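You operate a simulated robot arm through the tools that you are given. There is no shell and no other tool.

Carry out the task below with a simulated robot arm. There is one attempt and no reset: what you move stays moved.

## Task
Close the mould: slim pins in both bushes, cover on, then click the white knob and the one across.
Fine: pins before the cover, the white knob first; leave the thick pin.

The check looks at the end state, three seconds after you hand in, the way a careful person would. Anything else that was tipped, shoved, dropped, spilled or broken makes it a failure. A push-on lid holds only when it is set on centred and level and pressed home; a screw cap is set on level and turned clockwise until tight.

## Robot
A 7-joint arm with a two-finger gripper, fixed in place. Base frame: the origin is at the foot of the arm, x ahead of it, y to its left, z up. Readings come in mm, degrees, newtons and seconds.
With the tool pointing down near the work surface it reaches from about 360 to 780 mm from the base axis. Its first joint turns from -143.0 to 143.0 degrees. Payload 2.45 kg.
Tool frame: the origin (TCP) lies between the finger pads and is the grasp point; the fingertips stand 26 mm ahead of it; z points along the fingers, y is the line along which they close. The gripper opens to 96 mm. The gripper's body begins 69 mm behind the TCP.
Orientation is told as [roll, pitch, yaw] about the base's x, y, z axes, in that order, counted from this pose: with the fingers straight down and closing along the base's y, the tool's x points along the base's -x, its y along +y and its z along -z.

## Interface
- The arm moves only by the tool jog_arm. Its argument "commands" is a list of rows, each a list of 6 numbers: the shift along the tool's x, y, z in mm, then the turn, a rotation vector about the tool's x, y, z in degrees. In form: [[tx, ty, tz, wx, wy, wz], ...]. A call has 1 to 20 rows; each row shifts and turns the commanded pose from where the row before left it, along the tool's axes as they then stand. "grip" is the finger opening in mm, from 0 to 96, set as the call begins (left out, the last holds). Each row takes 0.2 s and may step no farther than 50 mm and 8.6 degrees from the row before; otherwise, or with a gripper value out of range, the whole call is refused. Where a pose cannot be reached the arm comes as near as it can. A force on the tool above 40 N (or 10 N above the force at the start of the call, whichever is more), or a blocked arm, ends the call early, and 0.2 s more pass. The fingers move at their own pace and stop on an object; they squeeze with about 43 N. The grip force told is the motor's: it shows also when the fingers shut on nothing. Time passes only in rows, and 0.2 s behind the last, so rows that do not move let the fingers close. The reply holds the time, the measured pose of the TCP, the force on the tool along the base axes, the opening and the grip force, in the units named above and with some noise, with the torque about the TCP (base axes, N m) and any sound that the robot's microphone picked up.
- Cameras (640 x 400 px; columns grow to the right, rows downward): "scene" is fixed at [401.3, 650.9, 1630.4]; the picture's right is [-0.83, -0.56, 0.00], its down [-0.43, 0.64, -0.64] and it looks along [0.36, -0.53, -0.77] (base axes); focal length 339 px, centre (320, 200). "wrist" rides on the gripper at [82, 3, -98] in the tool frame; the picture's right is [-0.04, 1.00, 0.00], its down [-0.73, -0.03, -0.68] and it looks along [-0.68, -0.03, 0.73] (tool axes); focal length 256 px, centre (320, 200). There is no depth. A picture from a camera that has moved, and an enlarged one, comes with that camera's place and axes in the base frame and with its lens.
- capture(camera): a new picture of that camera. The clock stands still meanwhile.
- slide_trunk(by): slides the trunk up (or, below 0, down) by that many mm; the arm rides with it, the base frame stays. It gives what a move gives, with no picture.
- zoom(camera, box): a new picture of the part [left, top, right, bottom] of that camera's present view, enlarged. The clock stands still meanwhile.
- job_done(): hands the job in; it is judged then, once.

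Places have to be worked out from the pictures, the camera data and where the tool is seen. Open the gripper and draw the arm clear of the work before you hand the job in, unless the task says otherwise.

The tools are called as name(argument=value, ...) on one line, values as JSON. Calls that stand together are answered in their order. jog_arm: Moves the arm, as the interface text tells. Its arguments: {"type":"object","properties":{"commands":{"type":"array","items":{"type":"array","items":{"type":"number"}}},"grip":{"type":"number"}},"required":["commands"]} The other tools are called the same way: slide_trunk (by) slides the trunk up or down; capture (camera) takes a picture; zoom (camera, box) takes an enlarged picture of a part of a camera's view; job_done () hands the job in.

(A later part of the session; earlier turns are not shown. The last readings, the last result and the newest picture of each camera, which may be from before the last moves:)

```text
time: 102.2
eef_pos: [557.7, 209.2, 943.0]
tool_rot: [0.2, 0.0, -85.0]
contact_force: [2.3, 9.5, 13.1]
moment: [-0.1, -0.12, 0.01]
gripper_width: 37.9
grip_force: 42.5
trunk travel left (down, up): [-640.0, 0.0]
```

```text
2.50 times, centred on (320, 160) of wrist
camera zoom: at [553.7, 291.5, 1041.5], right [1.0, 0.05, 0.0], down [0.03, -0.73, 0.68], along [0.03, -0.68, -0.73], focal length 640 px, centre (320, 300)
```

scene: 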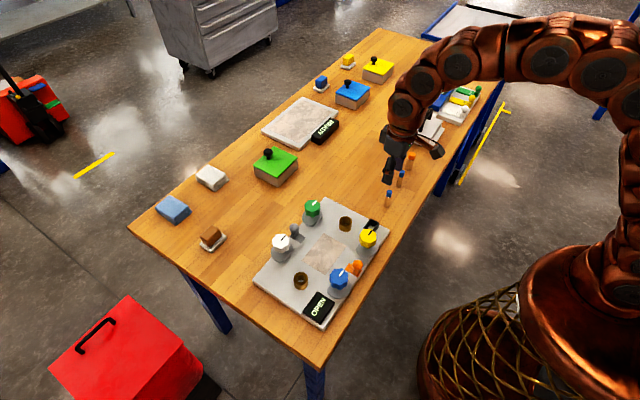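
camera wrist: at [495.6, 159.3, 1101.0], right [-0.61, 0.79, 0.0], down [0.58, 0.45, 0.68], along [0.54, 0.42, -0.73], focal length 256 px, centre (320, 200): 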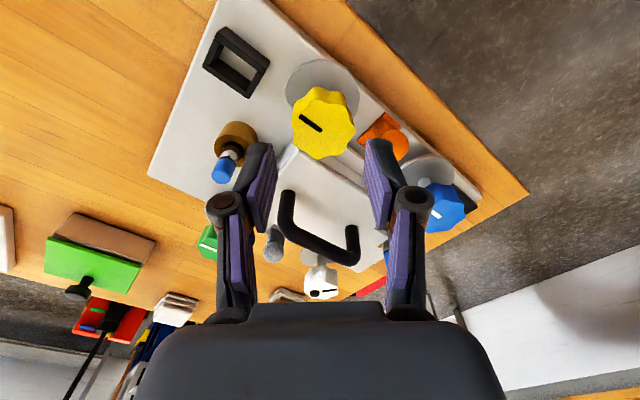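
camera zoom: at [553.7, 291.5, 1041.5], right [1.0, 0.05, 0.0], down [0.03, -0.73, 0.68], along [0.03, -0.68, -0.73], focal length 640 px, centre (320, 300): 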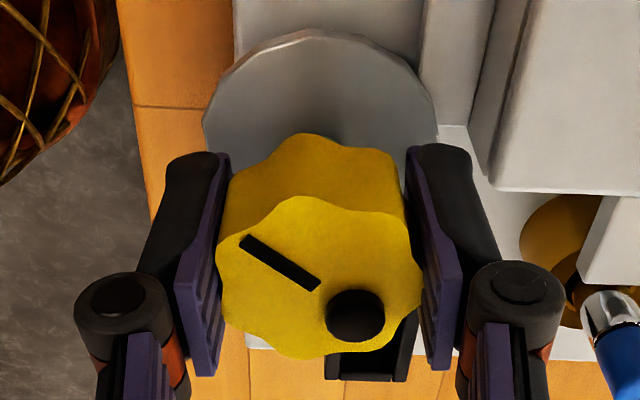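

Yellow is fully turned with its dot shown, yet the display stays PART, which suggests the wanted partner may be the knob straight across (blue). First I test whether the click is reversible by turning yellow back a bit.

jog_arm(commands=[[0, 0, 0, 0, 0, -5], [0, 0, 0, 0, 0, -5], [0, 0, 0, 0, 0, -5], [0, 0, 0, 0, 0, -5], [0, 0, 0, 0, 0, 0]])

zoom(camera="wrist", box=[220, 80, 420, 240])

zoom(camera="scene", box=[280, 190, 400, 330])

```text
time: 103.4
eef_pos: [558.5, 209.5, 943.5]
tool_rot: [0.0, 0.0, -64.8]
contact_force: [4.9, 5.8, 7.9]
moment: [0.22, -0.13, 0.0]
gripper_width: 37.8
grip_force: 43.3
trunk travel left (down, up): [-640.0, 0.0]
```

```text
2.50 times, centred on (320, 160) of wrist
camera zoom: at [525.9, 285.0, 1041.4], right [0.92, 0.39, 0.0], down [0.29, -0.68, 0.68], along [0.26, -0.63, -0.73], focal length 640 px, centre (320, 300)
```

zoom: 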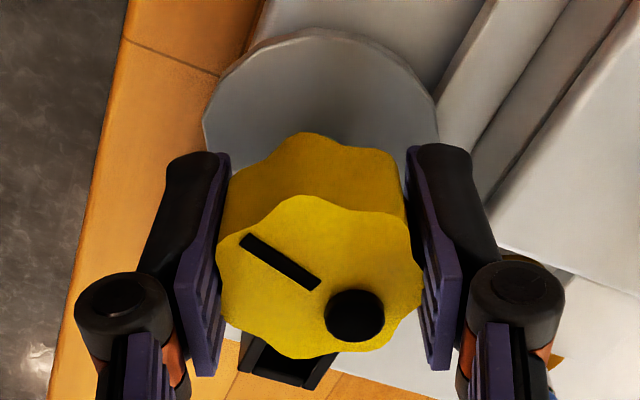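

```text
2.86 times, centred on (340, 260) of scene
camera zoom: at [401.3, 650.9, 1630.4], right [-0.83, -0.56, 0.0], down [-0.43, 0.64, -0.64], along [0.36, -0.53, -0.77], focal length 968 px, centre (263, 29)
```

zoom: 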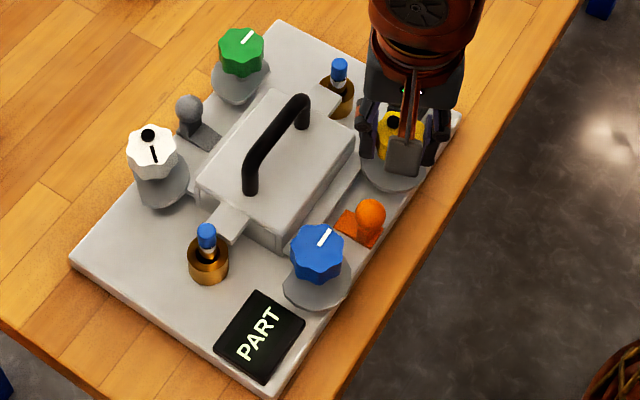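

Dot still shown after backing 20°. I turn yellow back further to see if it releases.

jog_arm(commands=[[0, 0, 0, 0, 0, -6], [0, 0, 0, 0, 0, -6], [0, 0, 0, 0, 0, -6], [0, 0, 0, 0, 0, -6], [0, 0, 0, 0, 0, 0]])

zoom(camera="wrist", box=[220, 80, 420, 240])

zoom(camera="scene", box=[280, 190, 400, 330])

```text
time: 104.6
eef_pos: [557.7, 208.3, 943.0]
tool_rot: [0.0, 0.1, -40.9]
contact_force: [-1.1, 3.9, 3.9]
moment: [0.24, 0.22, 0.03]
gripper_width: 37.8
grip_force: 42.4
trunk travel left (down, up): [-640.0, 0.0]
```

```text
2.50 times, centred on (320, 160) of wrist
camera zoom: at [498.2, 265.6, 1041.4], right [0.68, 0.73, 0.0], down [0.54, -0.5, 0.68], along [0.5, -0.46, -0.73], focal length 640 px, centre (320, 300)
```

zoom: 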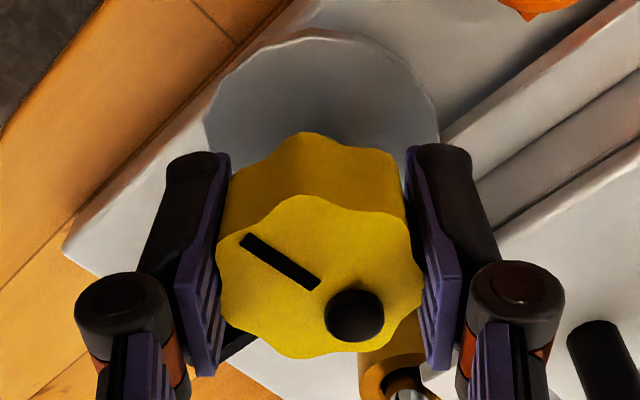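

```text
2.86 times, centred on (340, 260) of scene
camera zoom: at [401.3, 650.9, 1630.4], right [-0.83, -0.56, 0.0], down [-0.43, 0.64, -0.64], along [0.36, -0.53, -0.77], focal length 968 px, centre (263, 29)
```

zoom: 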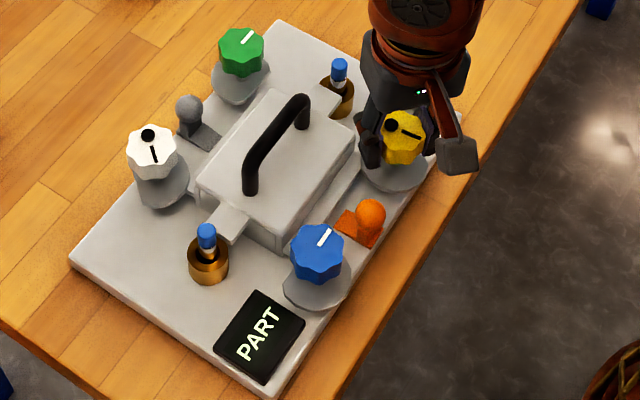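

Dot persists at 81°. I keep turning it back toward its starting position.

jog_arm(commands=[[0, 0, 0, 0, 0, -6], [0, 0, 0, 0, 0, -6], [0, 0, 0, 0, 0, -6], [0, 0, 0, 0, 0, -6], [0, 0, 0, 0, 0, -6], [0, 0, 0, 0, 0, -6], [0, 0, 0, 0, 0, 0]])

zoom(camera="wrist", box=[220, 80, 420, 240])

zoom(camera="scene", box=[280, 190, 400, 330])

```text
time: 106.2
eef_pos: [558.5, 209.0, 943.3]
tool_rot: [0.0, 0.0, -4.8]
contact_force: [-1.4, -2.4, 0.6]
moment: [-0.13, 0.29, -0.05]
gripper_width: 38.1
grip_force: 43.1
trunk travel left (down, up): [-640.0, 0.0]
```

```text
2.50 times, centred on (320, 160) of wrist
camera zoom: at [476.8, 219.9, 1041.5], right [0.12, 0.99, 0.0], down [0.73, -0.09, 0.68], along [0.67, -0.08, -0.73], focal length 640 px, centre (320, 300)
```

zoom: 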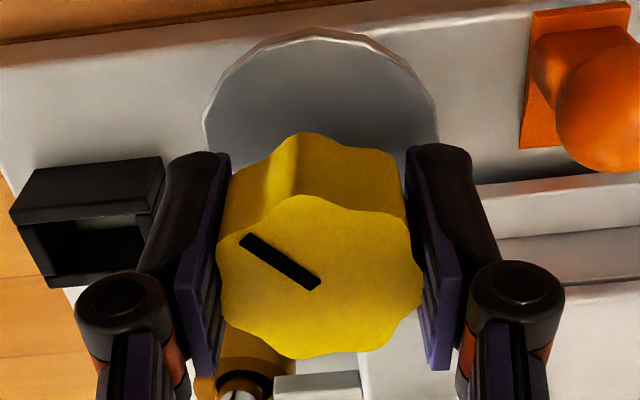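

```text
2.86 times, centred on (340, 260) of scene
camera zoom: at [401.3, 650.9, 1630.4], right [-0.83, -0.56, 0.0], down [-0.43, 0.64, -0.64], along [0.36, -0.53, -0.77], focal length 968 px, centre (263, 29)
```

zoom: 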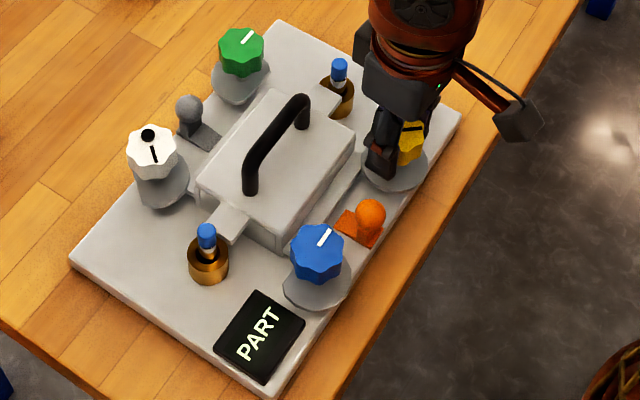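

At ~45° the dot disappeared: the click is reversible. I turn yellow fully back to its original position so I can test the knob straight across (blue) with the display as a guide.

jog_arm(commands=[[0, 0, 0, 0, 0, -6], [0, 0, 0, 0, 0, -6], [0, 0, 0, 0, 0, -6], [0, 0, 0, 0, 0, -6], [0, 0, 0, 0, 0, -6], [0, 0, 0, 0, 0, -6], [0, 0, 0, 0, 0, -6], [0, 0, 0, 0, 0, -3], [0, 0, 0, 0, 0, 0]])

zoom(camera="scene", box=[280, 190, 400, 330])

zoom(camera="wrist", box=[220, 80, 420, 240])

```text
time: 108.2
eef_pos: [557.5, 208.7, 943.2]
tool_rot: [0.0, 0.0, 40.2]
contact_force: [-5.9, -4.7, 1.3]
moment: [-0.4, 0.54, 0.03]
gripper_width: 37.8
grip_force: 43.0
trunk travel left (down, up): [-640.0, 0.0]
```

```text
2.86 times, centred on (340, 260) of scene
camera zoom: at [401.3, 650.9, 1630.4], right [-0.83, -0.56, 0.0], down [-0.43, 0.64, -0.64], along [0.36, -0.53, -0.77], focal length 968 px, centre (263, 29)
```

zoom: 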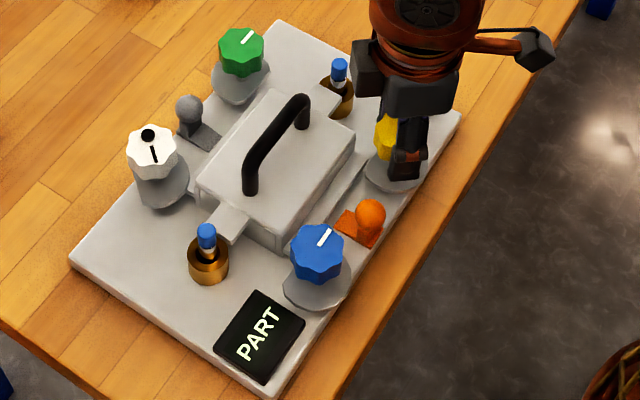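

```text
2.50 times, centred on (320, 160) of wrist
camera zoom: at [493.4, 159.6, 1041.5], right [-0.61, 0.79, 0.0], down [0.58, 0.45, 0.68], along [0.54, 0.42, -0.73], focal length 640 px, centre (320, 300)
```

zoom: 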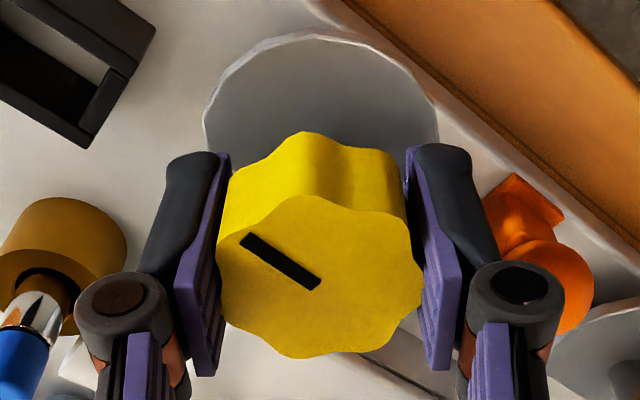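

Yellow is back at its original state (mark as before, no dot). I release it, rise, and move over to the blue knob.

jog_arm(commands=[[0, 0, 0, 0, 0, 0], [0, 0, 0, 0, 0, 0]], grip=50)

jog_arm(commands=[[0, 0, -10, 0, 0, 0], [0, 0, -20, 0, 0, 0], [0, 0, -30, 0, 0, 0], [-27.6, 32.9, 0, 0, 0, 0], [-27.6, 32.9, 0, 0, 0, 0], [-27.7, 33, 0, 0, 0, 0], [0, 0, 0, 0, 0, 0]])

zoom(camera="wrist", box=[240, 60, 400, 200])

zoom(camera="scene", box=[280, 190, 400, 330])

```text
time: 108.8
eef_pos: [558.1, 208.5, 942.1]
tool_rot: [-0.1, 0.1, 40.1]
contact_force: [0.1, 0.6, -0.2]
moment: [0.02, -0.01, -0.02]
gripper_width: 50.1
grip_force: 0.1
trunk travel left (down, up): [-640.0, 0.0]
```

```text
time: 110.4
eef_pos: [557.6, 338.0, 1003.8]
tool_rot: [-0.1, 0.0, 40.2]
contact_force: [0.1, 1.1, -0.5]
moment: [0.03, -0.03, -0.05]
gripper_width: 50.4
grip_force: 0.0
trunk travel left (down, up): [-640.0, 0.0]
```

```text
2.86 times, centred on (320, 130) of wrist
camera zoom: at [493.3, 288.9, 1102.8], right [-0.61, 0.79, 0.0], down [0.58, 0.45, 0.68], along [0.54, 0.42, -0.73], focal length 731 px, centre (320, 400)
```

zoom: 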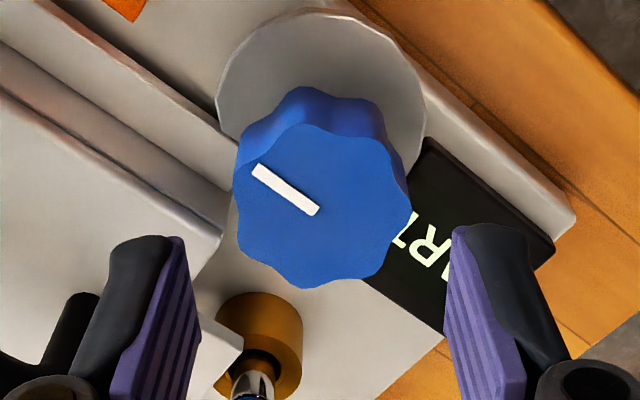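

```text
2.86 times, centred on (340, 260) of scene
camera zoom: at [401.3, 650.9, 1630.4], right [-0.83, -0.56, 0.0], down [-0.43, 0.64, -0.64], along [0.36, -0.53, -0.77], focal length 968 px, centre (263, 29)
```

zoom: 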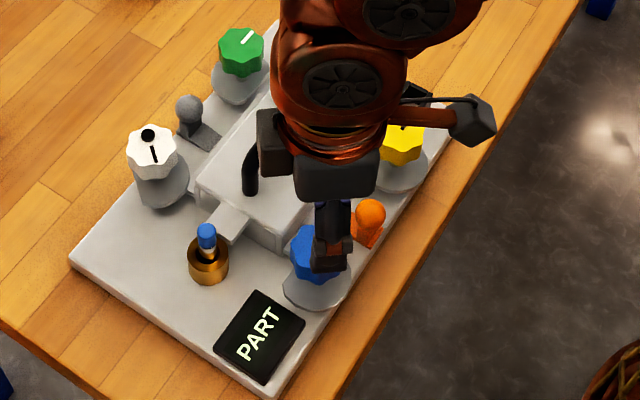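

Blue is nearly under the tool. I trim 1 mm, descend around it, and check before closing.

jog_arm(commands=[[1, 0.2, 15, 0, 0, 0], [0, 0, 20, 0, 0, 0], [0, 0, 15, 0, 0, 0], [0, 0, 10, 0, 0, 0], [0, 0, 0, 0, 0, 0]])

zoom(camera="wrist", box=[240, 100, 400, 240])

```text
time: 111.6
eef_pos: [555.4, 338.2, 943.2]
tool_rot: [0.0, 0.0, 40.1]
contact_force: [-0.3, -0.9, 0.4]
moment: [-0.01, -0.04, 0.0]
gripper_width: 49.8
grip_force: 0.0
trunk travel left (down, up): [-640.0, 0.0]
```

```text
2.86 times, centred on (320, 170) of wrist
camera zoom: at [491.7, 288.4, 1041.2], right [-0.61, 0.79, 0.0], down [0.58, 0.45, 0.68], along [0.54, 0.42, -0.73], focal length 731 px, centre (320, 286)
```

zoom: 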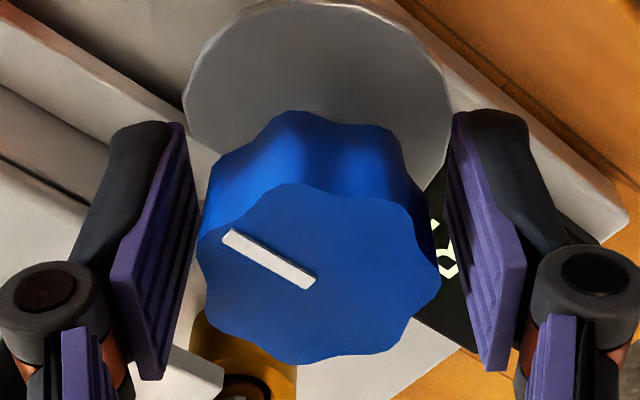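

The knob sits ~2 mm toward tool -x; I correct that and close on blue.

jog_arm(commands=[[-2, 0, 0, 0, 0, 0], [0, 0, 0, 0, 0, 0]])

jog_arm(commands=[[0, 0, 0, 0, 0, 0], [0, 0, 0, 0, 0, 0], [0, 0, 0, 0, 0, 0]], grip=20)

zoom(camera="wrist", box=[240, 100, 400, 240])

```text
time: 112.2
eef_pos: [558.0, 339.3, 943.1]
tool_rot: [0.0, 0.0, 40.1]
contact_force: [0.3, -0.2, -0.1]
moment: [-0.01, 0.01, -0.01]
gripper_width: 50.2
grip_force: 0.1
trunk travel left (down, up): [-640.0, 0.0]
```

```text
time: 113.0
eef_pos: [557.4, 338.7, 942.9]
tool_rot: [0.0, 0.0, 40.1]
contact_force: [4.4, -3.3, 2.1]
moment: [-0.17, -0.04, -0.01]
gripper_width: 38.2
grip_force: 43.5
trunk travel left (down, up): [-640.0, 0.0]
```

```text
2.86 times, centred on (320, 170) of wrist
camera zoom: at [493.7, 289.1, 1041.6], right [-0.61, 0.79, 0.0], down [0.58, 0.45, 0.68], along [0.54, 0.42, -0.73], focal length 731 px, centre (320, 286)
```

zoom: 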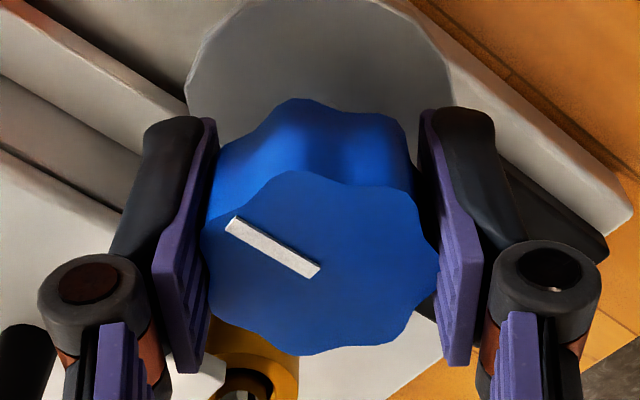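

Blue is gripped squarely. I turn it clockwise in stages, as with the others.

jog_arm(commands=[[0, -0.3, 0, 0, 0, 6], [0, 0, 0, 0, 0, 6], [0, 0, 0, 0, 0, 6], [0, 0, 0, 0, 0, 6], [0, 0, 0, 0, 0, 6], [0, 0, 0, 0, 0, 0]])

jog_arm(commands=[[0, 0, 0, 0, 0, 6], [0, 0, 0, 0, 0, 6], [0, 0, 0, 0, 0, 6], [0, 0, 0, 0, 0, 6], [0, 0, 0, 0, 0, 6], [0, 0, 0, 0, 0, 0]])

zoom(camera="wrist", box=[220, 80, 420, 240])

```text
time: 114.4
eef_pos: [557.3, 338.2, 943.8]
tool_rot: [0.0, 0.0, 10.0]
contact_force: [-4.8, -4.3, -0.3]
moment: [0.0, -0.2, -0.05]
gripper_width: 38.0
grip_force: 43.7
trunk travel left (down, up): [-640.0, 0.0]
```

```text
time: 115.8
eef_pos: [556.9, 339.8, 942.7]
tool_rot: [-0.1, 0.0, -20.1]
contact_force: [-5.5, 7.2, -0.6]
moment: [0.13, -0.18, 0.0]
gripper_width: 37.9
grip_force: 43.7
trunk travel left (down, up): [-640.0, 0.0]
```

```text
2.50 times, centred on (320, 160) of wrist
camera zoom: at [482.5, 370.8, 1041.6], right [0.38, 0.93, 0.0], down [0.68, -0.28, 0.68], along [0.63, -0.26, -0.73], focal length 640 px, centre (320, 300)
```

zoom: 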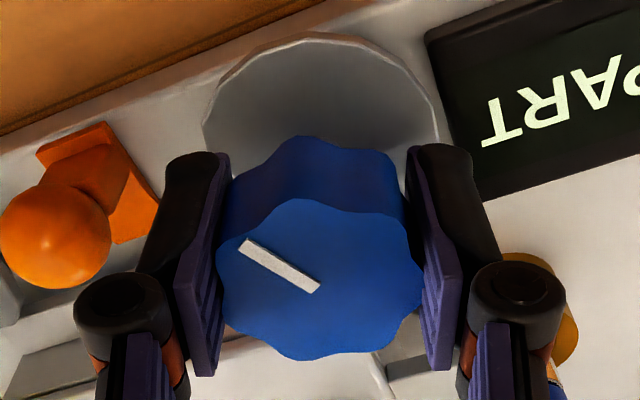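

60° turned, no trouble. I continue toward the click point.

jog_arm(commands=[[0.2, 0.2, 0, 0, 0, 6], [0, 0, 0, 0, 0, 6], [0, 0, 0, 0, 0, 6], [0, 0, 0, 0, 0, 6], [0, 0, 0, 0, 0, 6], [0, 0, 0, 0, 0, 0]])

jog_arm(commands=[[0, 0, 0, 0, 0, 5], [0, 0, 0, 0, 0, 5], [0, 0, 0, 0, 0, 5], [0, 0, 0, 0, 0, 5], [0, 0, 0, 0, 0, 0]])

zoom(camera="wrist", box=[220, 80, 420, 240])

zoom(camera="scene", box=[280, 190, 400, 330])

```text
time: 117.2
eef_pos: [557.9, 339.6, 943.6]
tool_rot: [0.1, 0.0, -50.0]
contact_force: [2.1, 10.9, 3.6]
moment: [-0.06, -0.37, -0.03]
gripper_width: 38.2
grip_force: 42.7
trunk travel left (down, up): [-640.0, 0.0]
```

```text
time: 118.4
eef_pos: [558.6, 340.0, 943.0]
tool_rot: [0.1, 0.0, -69.9]
contact_force: [7.0, 11.6, -0.2]
moment: [0.2, -0.08, 0.02]
gripper_width: 38.2
grip_force: 42.8
trunk travel left (down, up): [-640.0, 0.0]
```

```text
2.50 times, centred on (320, 160) of wrist
camera zoom: at [533.7, 418.0, 1041.6], right [0.95, 0.31, 0.0], down [0.22, -0.7, 0.68], along [0.21, -0.65, -0.73], focal length 640 px, centre (320, 300)
```

zoom: 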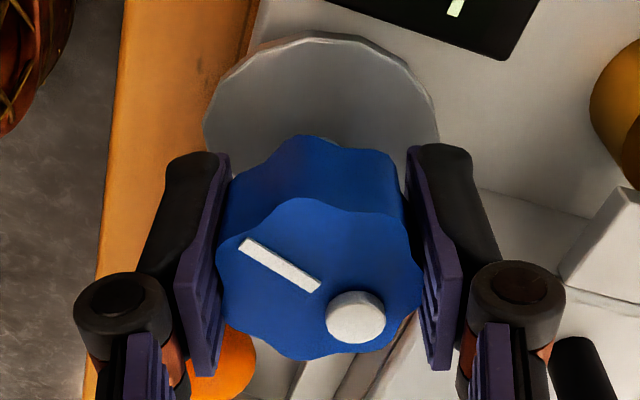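

```text
2.86 times, centred on (340, 260) of scene
camera zoom: at [401.3, 650.9, 1630.4], right [-0.83, -0.56, 0.0], down [-0.43, 0.64, -0.64], along [0.36, -0.53, -0.77], focal length 968 px, centre (263, 29)
```

zoom: 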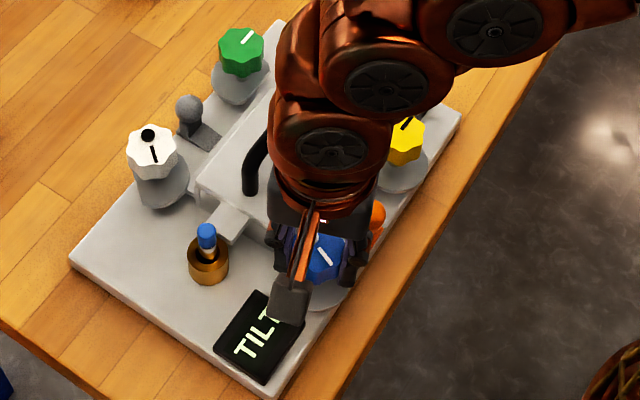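

The display now reads "TILT": clamping white with blue (same end) is wrong, so "across" is indeed the diagonal, yellow. I turn blue back fully to its original position.

jog_arm(commands=[[0, 0.4, 0, 0, 0, -6], [0, 0, 0, 0, 0, -6], [0, 0, 0, 0, 0, -6], [0, 0, 0, 0, 0, -6], [0, 0, 0, 0, 0, -6], [0, 0, 0, 0, 0, -6], [0, 0, 0, 0, 0, -6], [0, 0, 0, 0, 0, -6], [0, 0, 0, 0, 0, -6], [0, 0, 0, 0, 0, -6], [0, 0, 0, 0, 0, 0]])

jog_arm(commands=[[0, 0, 0, 0, 0, -6], [0, 0, 0, 0, 0, -6], [0, 0, 0, 0, 0, -6], [0, 0, 0, 0, 0, -6], [0, 0, 0, 0, 0, -6], [0, 0, 0, 0, 0, -6], [0, 0, 0, 0, 0, -6], [0, 0, 0, 0, 0, -6], [0, 0, 0, 0, 0, -2], [0, 0, 0, 0, 0, 0]])

zoom(camera="wrist", box=[220, 80, 420, 240])

zoom(camera="scene", box=[280, 190, 400, 330])

```text
time: 120.8
eef_pos: [558.0, 339.1, 942.5]
tool_rot: [0.1, 0.0, -9.8]
contact_force: [-0.6, 3.9, 5.3]
moment: [0.1, 0.64, 0.01]
gripper_width: 37.8
grip_force: 43.1
trunk travel left (down, up): [-640.0, 0.0]
```

```text
time: 123.0
eef_pos: [557.9, 338.7, 942.6]
tool_rot: [0.0, 0.0, 40.2]
contact_force: [1.8, 8.4, -0.2]
moment: [0.15, -0.15, -0.01]
gripper_width: 37.6
grip_force: 43.2
trunk travel left (down, up): [-640.0, 0.0]
```

```text
2.50 times, centred on (320, 160) of wrist
camera zoom: at [494.3, 289.5, 1041.6], right [-0.61, 0.79, 0.0], down [0.58, 0.45, 0.68], along [0.54, 0.42, -0.73], focal length 640 px, centre (320, 300)
```

zoom: 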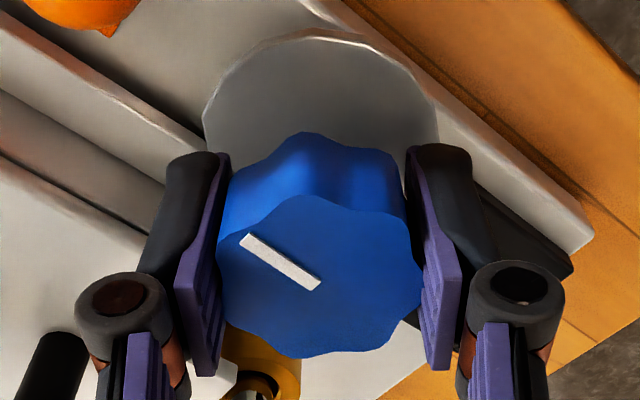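

```text
2.86 times, centred on (340, 260) of scene
camera zoom: at [401.3, 650.9, 1630.4], right [-0.83, -0.56, 0.0], down [-0.43, 0.64, -0.64], along [0.36, -0.53, -0.77], focal length 968 px, centre (263, 29)
```

zoom: 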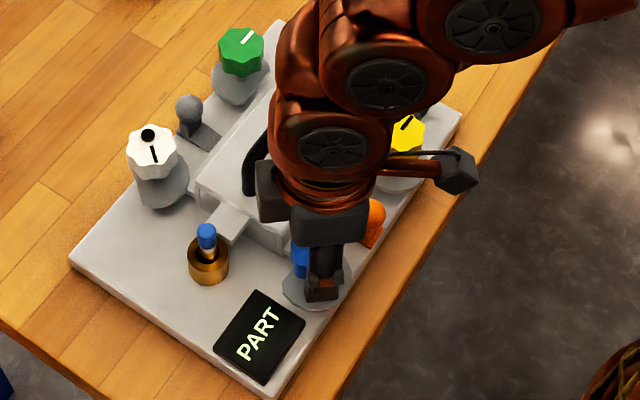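

Blue is back to its starting state and the display returned to PART. I release it and go back to yellow to click it again.

jog_arm(commands=[[0, 0, 0, 0, 0, 0], [0, 0, 0, 0, 0, 0]], grip=50)

jog_arm(commands=[[0, 0, -10, 0, 0, 0], [0, 0, -20, 0, 0, 0], [0, 0, -30, 0, 0, 0], [27.6, -32.9, 0, 0, 0, 0], [27.6, -32.9, 0, 0, 0, 0], [27.7, -33, 0, 0, 0, 0], [0, 0, 0, 0, 0, 0]])

zoom(camera="wrist", box=[240, 60, 400, 200])

zoom(camera="scene", box=[250, 200, 350, 330])

```text
time: 123.6
eef_pos: [557.8, 337.4, 943.0]
tool_rot: [-0.1, 0.1, 40.1]
contact_force: [0.4, -0.3, -0.2]
moment: [-0.02, -0.03, -0.02]
gripper_width: 50.0
grip_force: 0.1
trunk travel left (down, up): [-640.0, 0.0]
```

```text
time: 125.2
eef_pos: [556.7, 208.9, 1001.1]
tool_rot: [0.1, 0.0, 40.1]
contact_force: [0.3, -0.8, 0.0]
moment: [0.02, 0.0, -0.01]
gripper_width: 50.1
grip_force: 0.0
trunk travel left (down, up): [-640.0, 0.0]
```

```text
2.86 times, centred on (320, 130) of wrist
camera zoom: at [494.5, 159.6, 1100.0], right [-0.61, 0.79, 0.0], down [0.58, 0.45, 0.68], along [0.54, 0.42, -0.73], focal length 731 px, centre (320, 400)
```

zoom: 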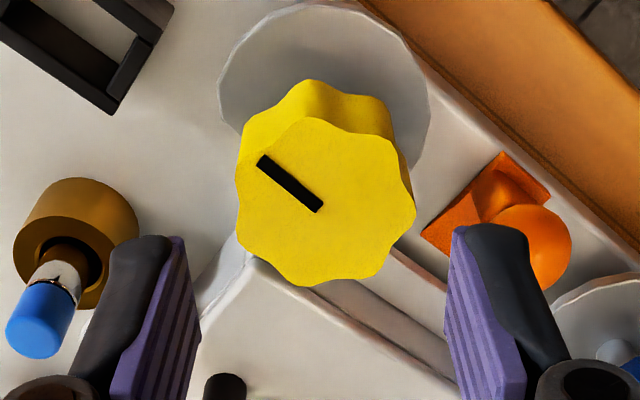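

```text
3.08 times, centred on (300, 265) of scene
camera zoom: at [401.3, 650.9, 1630.4], right [-0.83, -0.56, 0.0], down [-0.43, 0.64, -0.64], along [0.36, -0.53, -0.77], focal length 1043 px, centre (382, 0)
```

zoom: 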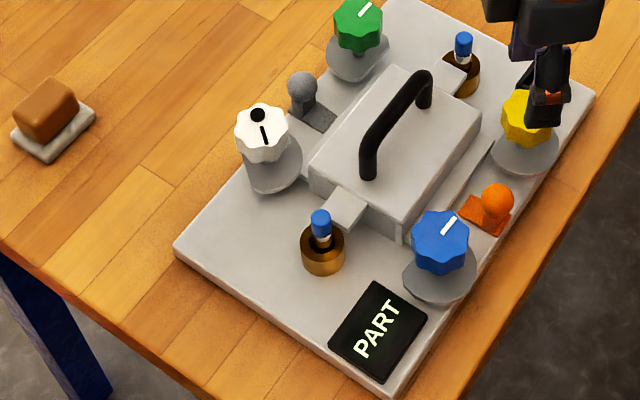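

Over yellow again. I trim 1 mm, descend and grip as before.

jog_arm(commands=[[1, 0.2, 15, 0, 0, 0], [0, 0, 20, 0, 0, 0], [0, 0, 15, 0, 0, 0], [0, 0, 10, 0, 0, 0], [0, 0, 0, 0, 0, 0]])

zoom(camera="wrist", box=[240, 100, 400, 240])

jog_arm(commands=[[0, 0, 0, 0, 0, 0], [0, 0, 0, 0, 0, 0], [0, 0, 0, 0, 0, 0]], grip=20)

```text
time: 126.4
eef_pos: [557.7, 208.3, 942.6]
tool_rot: [0.1, 0.0, 40.1]
contact_force: [0.2, -0.2, 0.4]
moment: [0.02, 0.0, -0.01]
gripper_width: 50.1
grip_force: 0.1
trunk travel left (down, up): [-640.0, 0.0]
```

```text
2.86 times, centred on (320, 170) of wrist
camera zoom: at [493.3, 159.5, 1041.6], right [-0.61, 0.79, 0.0], down [0.58, 0.45, 0.68], along [0.54, 0.42, -0.73], focal length 731 px, centre (320, 286)
```

zoom: 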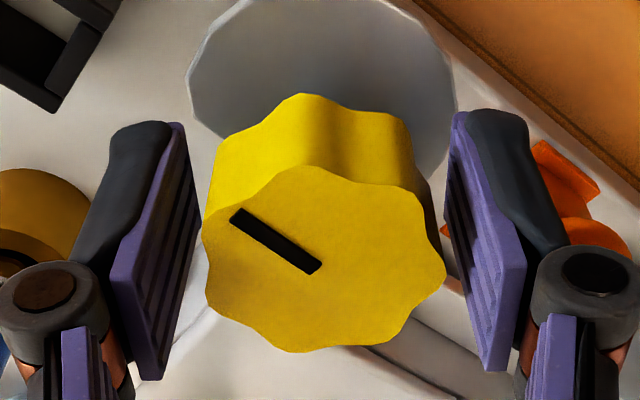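

```text
time: 127.2
eef_pos: [557.2, 208.2, 943.6]
tool_rot: [0.0, -0.1, 40.1]
contact_force: [-1.4, 1.9, 0.8]
moment: [-0.03, 0.06, 0.02]
gripper_width: 37.8
grip_force: 43.0
trunk travel left (down, up): [-640.0, 0.0]
```

Gripped with almost no side load. I turn yellow clockwise again.

jog_arm(commands=[[0, 0, 0, 0, 0, 6], [0, 0, 0, 0, 0, 6], [0, 0, 0, 0, 0, 6], [0, 0, 0, 0, 0, 6], [0, 0, 0, 0, 0, 6], [0, 0, 0, 0, 0, 6], [0, 0, 0, 0, 0, 6], [0, 0, 0, 0, 0, 6], [0, 0, 0, 0, 0, 0]])

jog_arm(commands=[[0, 0, 0, 0, 0, 6], [0, 0, 0, 0, 0, 6], [0, 0, 0, 0, 0, 6], [0, 0, 0, 0, 0, 6], [0, 0, 0, 0, 0, 6], [0, 0, 0, 0, 0, 6], [0, 0, 0, 0, 0, 6], [0, 0, 0, 0, 0, 6], [0, 0, 0, 0, 0, 0]])

jog_arm(commands=[[0, 0, 0, 0, 0, 5], [0, 0, 0, 0, 0, 5], [0, 0, 0, 0, 0, 5], [0, 0, 0, 0, 0, 5], [0, 0, 0, 0, 0, 0]])

zoom(camera="wrist", box=[220, 80, 420, 240])

zoom(camera="scene", box=[280, 190, 400, 330])

```text
time: 129.2
eef_pos: [557.0, 210.0, 944.3]
tool_rot: [0.0, 0.0, -8.0]
contact_force: [4.5, -4.4, -0.4]
moment: [-0.14, -0.18, -0.01]
gripper_width: 37.9
grip_force: 43.0
trunk travel left (down, up): [-640.0, 0.0]
```

```text
time: 131.2
eef_pos: [557.2, 209.6, 942.5]
tool_rot: [0.0, 0.0, -56.0]
contact_force: [-5.8, -2.3, 0.6]
moment: [0.22, 0.27, 0.0]
gripper_width: 37.6
grip_force: 42.9
trunk travel left (down, up): [-640.0, 0.0]
```

```text
time: 132.4
eef_pos: [557.6, 208.3, 943.5]
tool_rot: [0.0, 0.0, -76.0]
contact_force: [-4.4, -1.1, -0.3]
moment: [-0.19, 0.05, 0.01]
gripper_width: 37.9
grip_force: 43.5
trunk travel left (down, up): [-640.0, 0.0]
```

```text
2.50 times, centred on (320, 160) of wrist
camera zoom: at [541.3, 289.7, 1041.7], right [0.98, 0.2, 0.0], down [0.15, -0.72, 0.68], along [0.14, -0.66, -0.73], focal length 640 px, centre (320, 300)
```

zoom: 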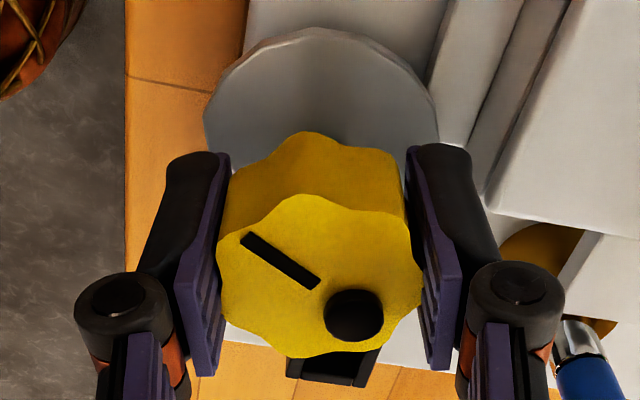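

```text
2.86 times, centred on (340, 260) of scene
camera zoom: at [401.3, 650.9, 1630.4], right [-0.83, -0.56, 0.0], down [-0.43, 0.64, -0.64], along [0.36, -0.53, -0.77], focal length 968 px, centre (263, 29)
```

zoom: 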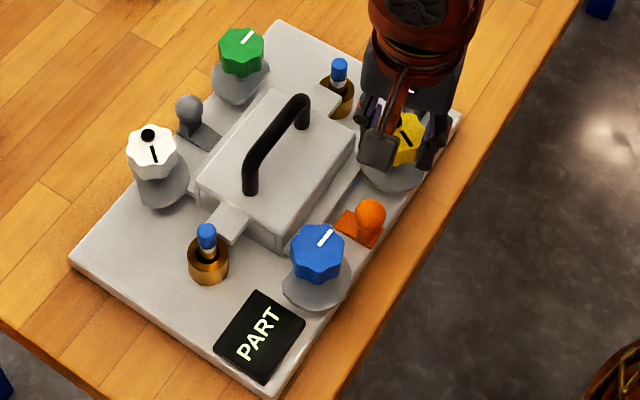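

Yellow's dot is up again; white + yellow reads PART while white + blue read TILT. Before trusting that, I check that the cover really sits flat and centred by zooming on its edges.

zoom(camera="scene", box=[280, 230, 330, 270])

zoom(camera="scene", box=[320, 225, 370, 275])

zoom(camera="scene", box=[300, 205, 360, 245])

zoom(camera="scene", box=[345, 205, 385, 245])

```text
10.00 times, centred on (305, 250) of scene
camera zoom: at [401.3, 650.9, 1630.4], right [-0.83, -0.56, 0.0], down [-0.43, 0.64, -0.64], along [0.36, -0.53, -0.77], focal length 3390 px, centre (470, -300)
```

zoom: 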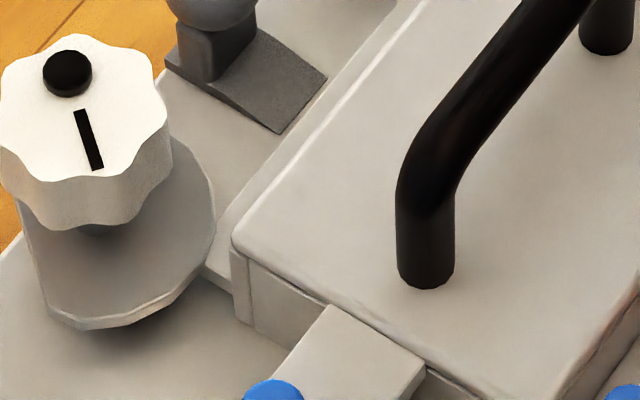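

```text
8.00 times, centred on (345, 250) of scene
camera zoom: at [401.3, 650.9, 1630.4], right [-0.83, -0.56, 0.0], down [-0.43, 0.64, -0.64], along [0.36, -0.53, -0.77], focal length 2712 px, centre (120, -200)
```

zoom: 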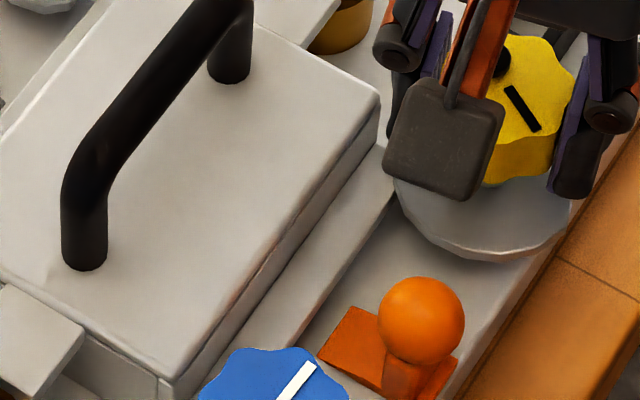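

```text
10.00 times, centred on (330, 225) of scene
camera zoom: at [401.3, 650.9, 1630.4], right [-0.83, -0.56, 0.0], down [-0.43, 0.64, -0.64], along [0.36, -0.53, -0.77], focal length 3390 px, centre (220, -50)
```

zoom: 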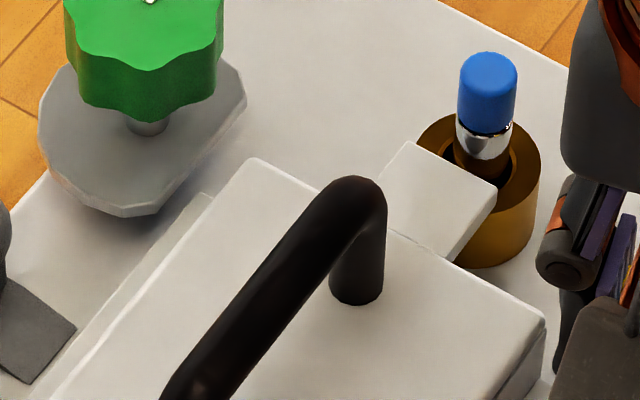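

```text
10.00 times, centred on (365, 225) of scene
camera zoom: at [401.3, 650.9, 1630.4], right [-0.83, -0.56, 0.0], down [-0.43, 0.64, -0.64], along [0.36, -0.53, -0.77], focal length 3390 px, centre (-130, -50)
```

zoom: 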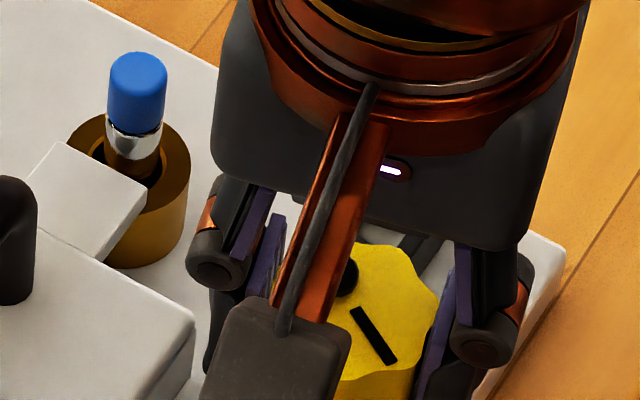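

The cover looks flat and the cams overlap it. I release yellow (small opening, near the lid) and rise clear to get an unobstructed look.

jog_arm(commands=[[0, 0, 0, 0, 0, 0], [0, 0, 0, 0, 0, 0]], grip=45)

jog_arm(commands=[[0, 0, -10, 0, 0, 0], [0, 0, -20, 0, 0, 0], [0, 0, -30, 0, 0, 0], [0, 0, -40, 0, 0, 0], [0, 0, 0, 0, 0, 0]])

capture(camera="wrist")

zoom(camera="scene", box=[250, 190, 390, 330])

```text
time: 133.0
eef_pos: [557.3, 208.6, 943.1]
tool_rot: [-0.1, 0.0, -76.0]
contact_force: [-0.6, 0.6, -1.0]
moment: [-0.02, 0.0, 0.01]
gripper_width: 45.1
grip_force: 0.1
trunk travel left (down, up): [-640.0, 0.0]
```

```text
time: 134.2
eef_pos: [557.9, 206.9, 1042.9]
tool_rot: [0.0, 0.0, -75.9]
contact_force: [-1.1, -0.2, -0.1]
moment: [0.0, -0.02, 0.03]
gripper_width: 44.9
grip_force: 0.0
trunk travel left (down, up): [-640.0, 0.0]
```

```text
taken
camera wrist: at [541.7, 287.9, 1141.6], right [0.98, 0.2, 0.0], down [0.15, -0.72, 0.68], along [0.14, -0.66, -0.73], focal length 256 px, centre (320, 200)
```

wrist: 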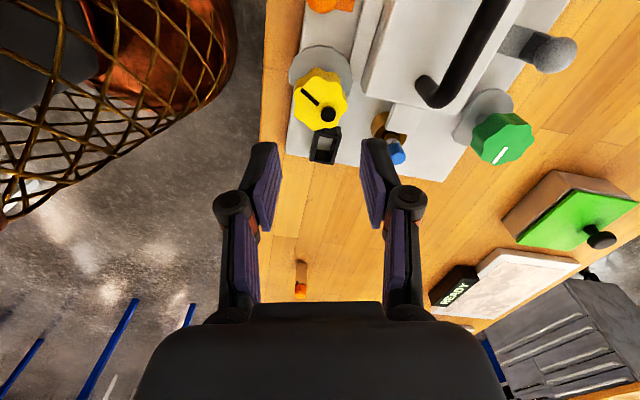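

```text
2.86 times, centred on (320, 260) of scene
camera zoom: at [401.3, 650.9, 1630.4], right [-0.83, -0.56, 0.0], down [-0.43, 0.64, -0.64], along [0.36, -0.53, -0.77], focal length 968 px, centre (320, 29)
```

zoom: 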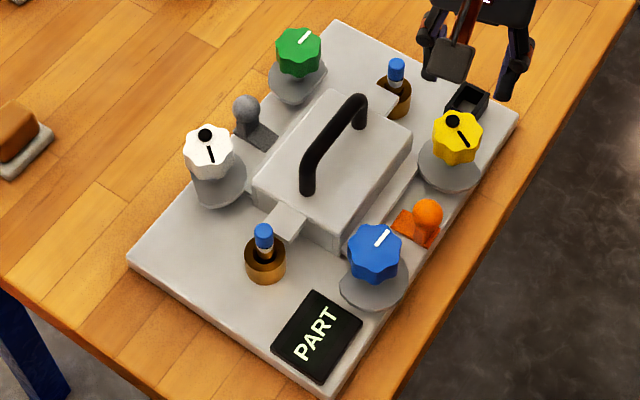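

State now: white and yellow dots up, blue and green untouched, display PART (a balanced pair, versus TILT for the same-end pair). I want to verify cover centring from above, so I rotate to yaw 0 and look straight across it.

jog_arm(commands=[[0, 0, 0, 0, 0, -8.45], [0, 0, 0, 0, 0, -8.45], [0, 0, 0, 0, 0, -8.45], [0, 0, 0, 0, 0, -8.45], [0, 0, 0, 0, 0, -8.45], [0, 0, 0, 0, 0, -8.45], [0, 0, 0, 0, 0, -8.45], [0, 0, 0, 0, 0, -8.45], [0, 0, 0, 0, 0, -8.4], [0, 33, -20, 0, 0, 0], [0, 33, -20, 0, 0, 0], [0, 0, 0, 0, 0, 0]])

capture(camera="wrist")

zoom(camera="wrist", box=[170, 60, 470, 260])

```text
time: 136.8
eef_pos: [557.0, 276.5, 1085.3]
tool_rot: [0.1, 0.0, 0.1]
contact_force: [0.2, 0.8, 0.2]
moment: [-0.06, 0.01, -0.01]
gripper_width: 44.8
grip_force: 0.1
trunk travel left (down, up): [-640.0, 0.0]
```

```text
taken
camera wrist: at [475.4, 280.2, 1183.2], right [0.04, 1.0, 0.0], down [0.73, -0.03, 0.68], along [0.68, -0.03, -0.73], focal length 256 px, centre (320, 200)
```

wrist: 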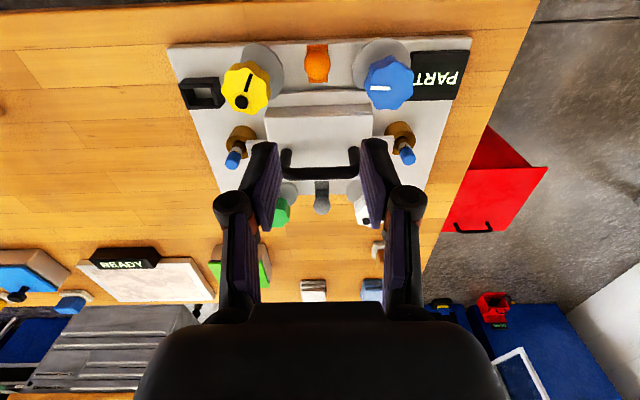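

```text
2.00 times, centred on (320, 160) of wrist
camera zoom: at [475.4, 280.2, 1183.2], right [0.04, 1.0, 0.0], down [0.73, -0.03, 0.68], along [0.68, -0.03, -0.73], focal length 512 px, centre (320, 280)
```

zoom: 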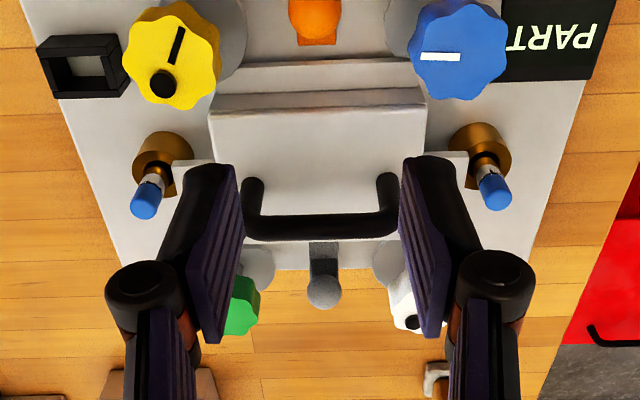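

The fingers hide the tabs; I open them wide and shift +x so the cover and both pins are in clear view.

jog_arm(commands=[[-35, -2, 0, 0, 0, 0], [-35, -2, 0, 0, 0, 0], [0, 0, 0, 0, 0, 0]], grip=96)

capture(camera="wrist")

zoom(camera="wrist", box=[180, 0, 460, 160])

```text
time: 137.6
eef_pos: [626.4, 272.1, 1082.8]
tool_rot: [-0.1, 0.1, 0.0]
contact_force: [0.3, 0.3, 0.1]
moment: [-0.01, -0.01, -0.02]
gripper_width: 95.6
grip_force: 0.1
trunk travel left (down, up): [-640.0, 0.0]
```

```text
taken
camera wrist: at [545.5, 275.7, 1182.1], right [0.04, 1.0, 0.0], down [0.73, -0.03, 0.68], along [0.68, -0.03, -0.73], focal length 256 px, centre (320, 200)
```

wrist: 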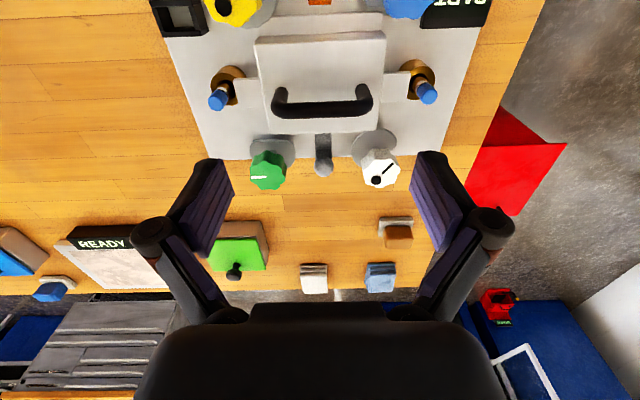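

```text
2.29 times, centred on (320, 80) of wrist
camera zoom: at [545.5, 275.7, 1182.1], right [0.04, 1.0, 0.0], down [0.73, -0.03, 0.68], along [0.68, -0.03, -0.73], focal length 585 px, centre (320, 474)
```

zoom: 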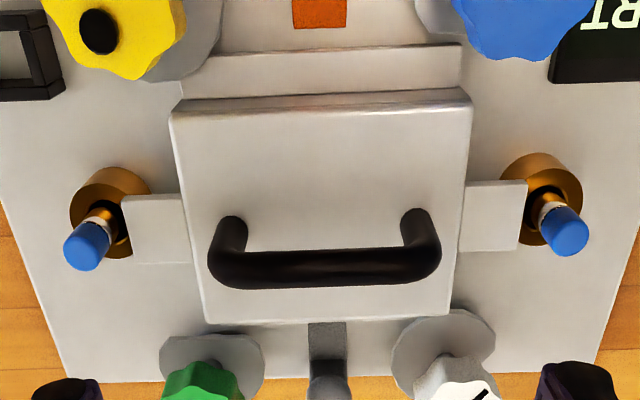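

Measured from above, the cover is centred within ~0.6 mm on the pins and square, so placement is right. No click sound has been reported yet though, so the knobs may need turning further to their real detent; I go back to yellow with a fresh stroke to test that.

jog_arm(commands=[[0, 0, 0, 0, 0, -8], [0, 0, 0, 0, 0, -8], [0, 0, 0, 0, 0, -8], [0, 0, 0, 0, 0, -8], [0, 0, 0, 0, 0, -8], [31, -1.5, 0, 0, 0, 0], [31, -1.5, 0, 0, 0, 0], [31.5, -1.5, 0, 0, 0, 0], [0, 0, 40, 0, 0, 0], [0, 0, 40, 0, 0, 0], [0, 0, 0, 0, 0, 0]], grip=50)

zoom(camera="wrist", box=[240, 60, 400, 200])

```text
time: 140.0
eef_pos: [560.1, 207.3, 1004.2]
tool_rot: [-0.1, 0.0, 40.2]
contact_force: [0.2, 0.4, 1.2]
moment: [0.0, -0.01, 0.02]
gripper_width: 50.2
grip_force: 0.1
trunk travel left (down, up): [-640.0, 0.0]
```

```text
2.86 times, centred on (320, 130) of wrist
camera zoom: at [495.7, 158.2, 1102.3], right [-0.61, 0.79, 0.0], down [0.58, 0.45, 0.68], along [0.54, 0.42, -0.73], focal length 731 px, centre (320, 400)
```

zoom: 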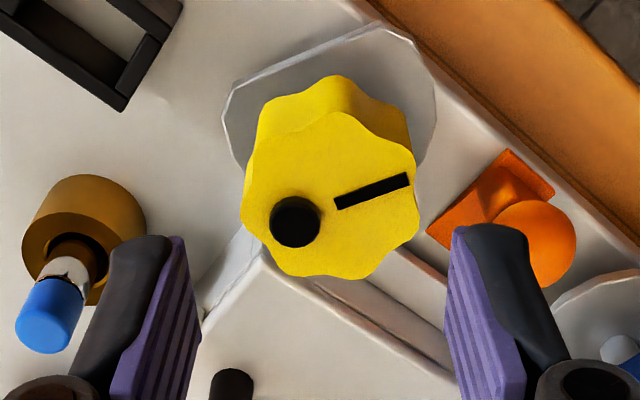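

The popped-up black dome shows on yellow. I regrip it with fresh stroke to turn further clockwise and look for a firmer stop or a sound.

jog_arm(commands=[[2, 1, 16, 0, 0, 0], [0, 0, 20, 0, 0, 0], [0, 0, 15, 0, 0, 0], [0, 0, 10, 0, 0, 0], [0, 0, 0, 0, 0, 0]])

zoom(camera="wrist", box=[240, 100, 400, 240])

jog_arm(commands=[[0, 0, 0, 0, 0, 0], [0, 0, 0, 0, 0, 0], [0, 0, 0, 0, 0, 0]], grip=20)

```text
time: 141.2
eef_pos: [556.2, 209.1, 942.8]
tool_rot: [0.1, 0.0, 40.2]
contact_force: [0.0, -0.2, 0.1]
moment: [0.01, 0.01, -0.02]
gripper_width: 50.1
grip_force: 0.0
trunk travel left (down, up): [-640.0, 0.0]
```

```text
2.86 times, centred on (320, 170) of wrist
camera zoom: at [492.6, 158.5, 1040.8], right [-0.61, 0.79, 0.0], down [0.58, 0.45, 0.68], along [0.54, 0.42, -0.73], focal length 731 px, centre (320, 286)
```

zoom: 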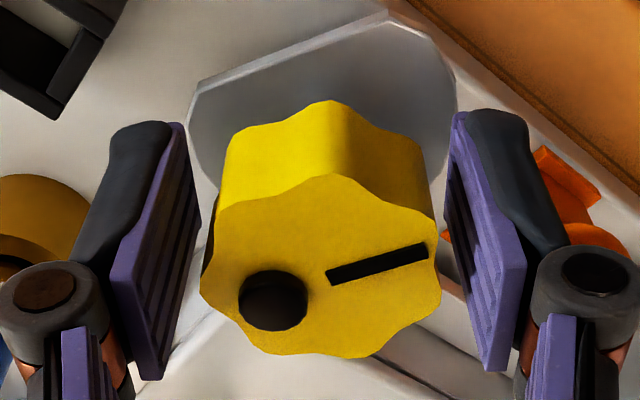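

```text
time: 142.0
eef_pos: [557.2, 207.6, 943.6]
tool_rot: [0.0, 0.0, 40.1]
contact_force: [-3.1, 3.5, 0.8]
moment: [0.07, 0.16, 0.05]
gripper_width: 38.1
grip_force: 42.8
trunk travel left (down, up): [-640.0, 0.0]
```

Gripped. I turn a further 40° clockwise in small steps, checking torque, sound and the display.

jog_arm(commands=[[0, 0, 0, 0, 0, 5], [0, 0, 0, 0, 0, 5], [0, 0, 0, 0, 0, 5], [0, 0, 0, 0, 0, 5], [0, 0, 0, 0, 0, 0]])

jog_arm(commands=[[0, 0, 0, 0, 0, 5], [0, 0, 0, 0, 0, 5], [0, 0, 0, 0, 0, 5], [0, 0, 0, 0, 0, 5], [0, 0, 0, 0, 0, 0]])

zoom(camera="wrist", box=[220, 80, 420, 240])

zoom(camera="scene", box=[280, 190, 400, 330])

```text
time: 143.2
eef_pos: [555.8, 207.2, 941.8]
tool_rot: [0.0, 0.0, 20.0]
contact_force: [-8.7, 14.6, -0.9]
moment: [0.44, 0.02, 0.05]
gripper_width: 38.2
grip_force: 43.3
trunk travel left (down, up): [-640.0, 0.0]
```

```text
time: 144.4
eef_pos: [556.9, 207.8, 941.6]
tool_rot: [0.0, 0.0, -0.1]
contact_force: [-7.3, 21.6, 0.3]
moment: [0.27, 0.57, 0.08]
gripper_width: 38.0
grip_force: 43.4
trunk travel left (down, up): [-640.0, 0.0]
```

```text
2.50 times, centred on (320, 160) of wrist
camera zoom: at [475.5, 212.7, 1040.9], right [0.04, 1.0, 0.0], down [0.73, -0.03, 0.68], along [0.68, -0.03, -0.73], focal length 640 px, centre (320, 300)
```

zoom: 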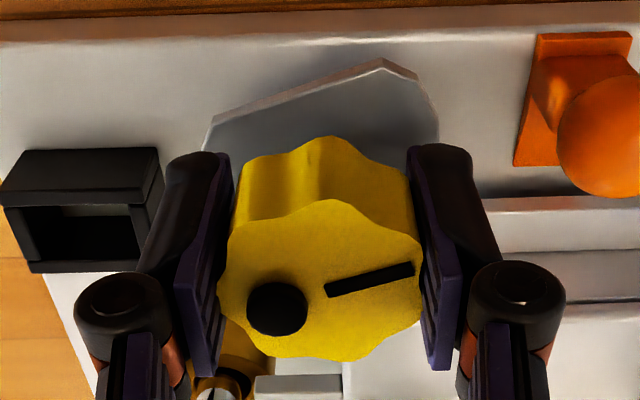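

```text
2.86 times, centred on (340, 260) of scene
camera zoom: at [401.3, 650.9, 1630.4], right [-0.83, -0.56, 0.0], down [-0.43, 0.64, -0.64], along [0.36, -0.53, -0.77], focal length 968 px, centre (263, 29)
```

zoom: 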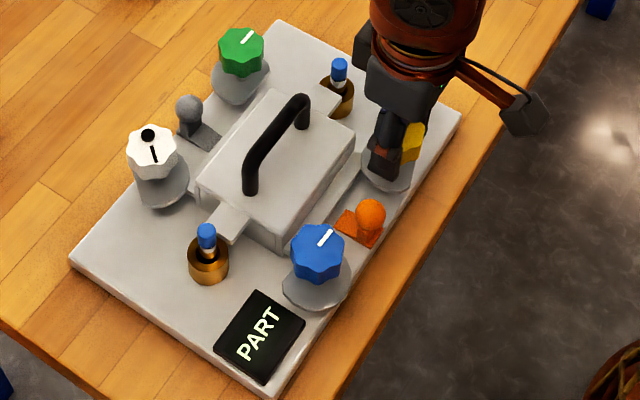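

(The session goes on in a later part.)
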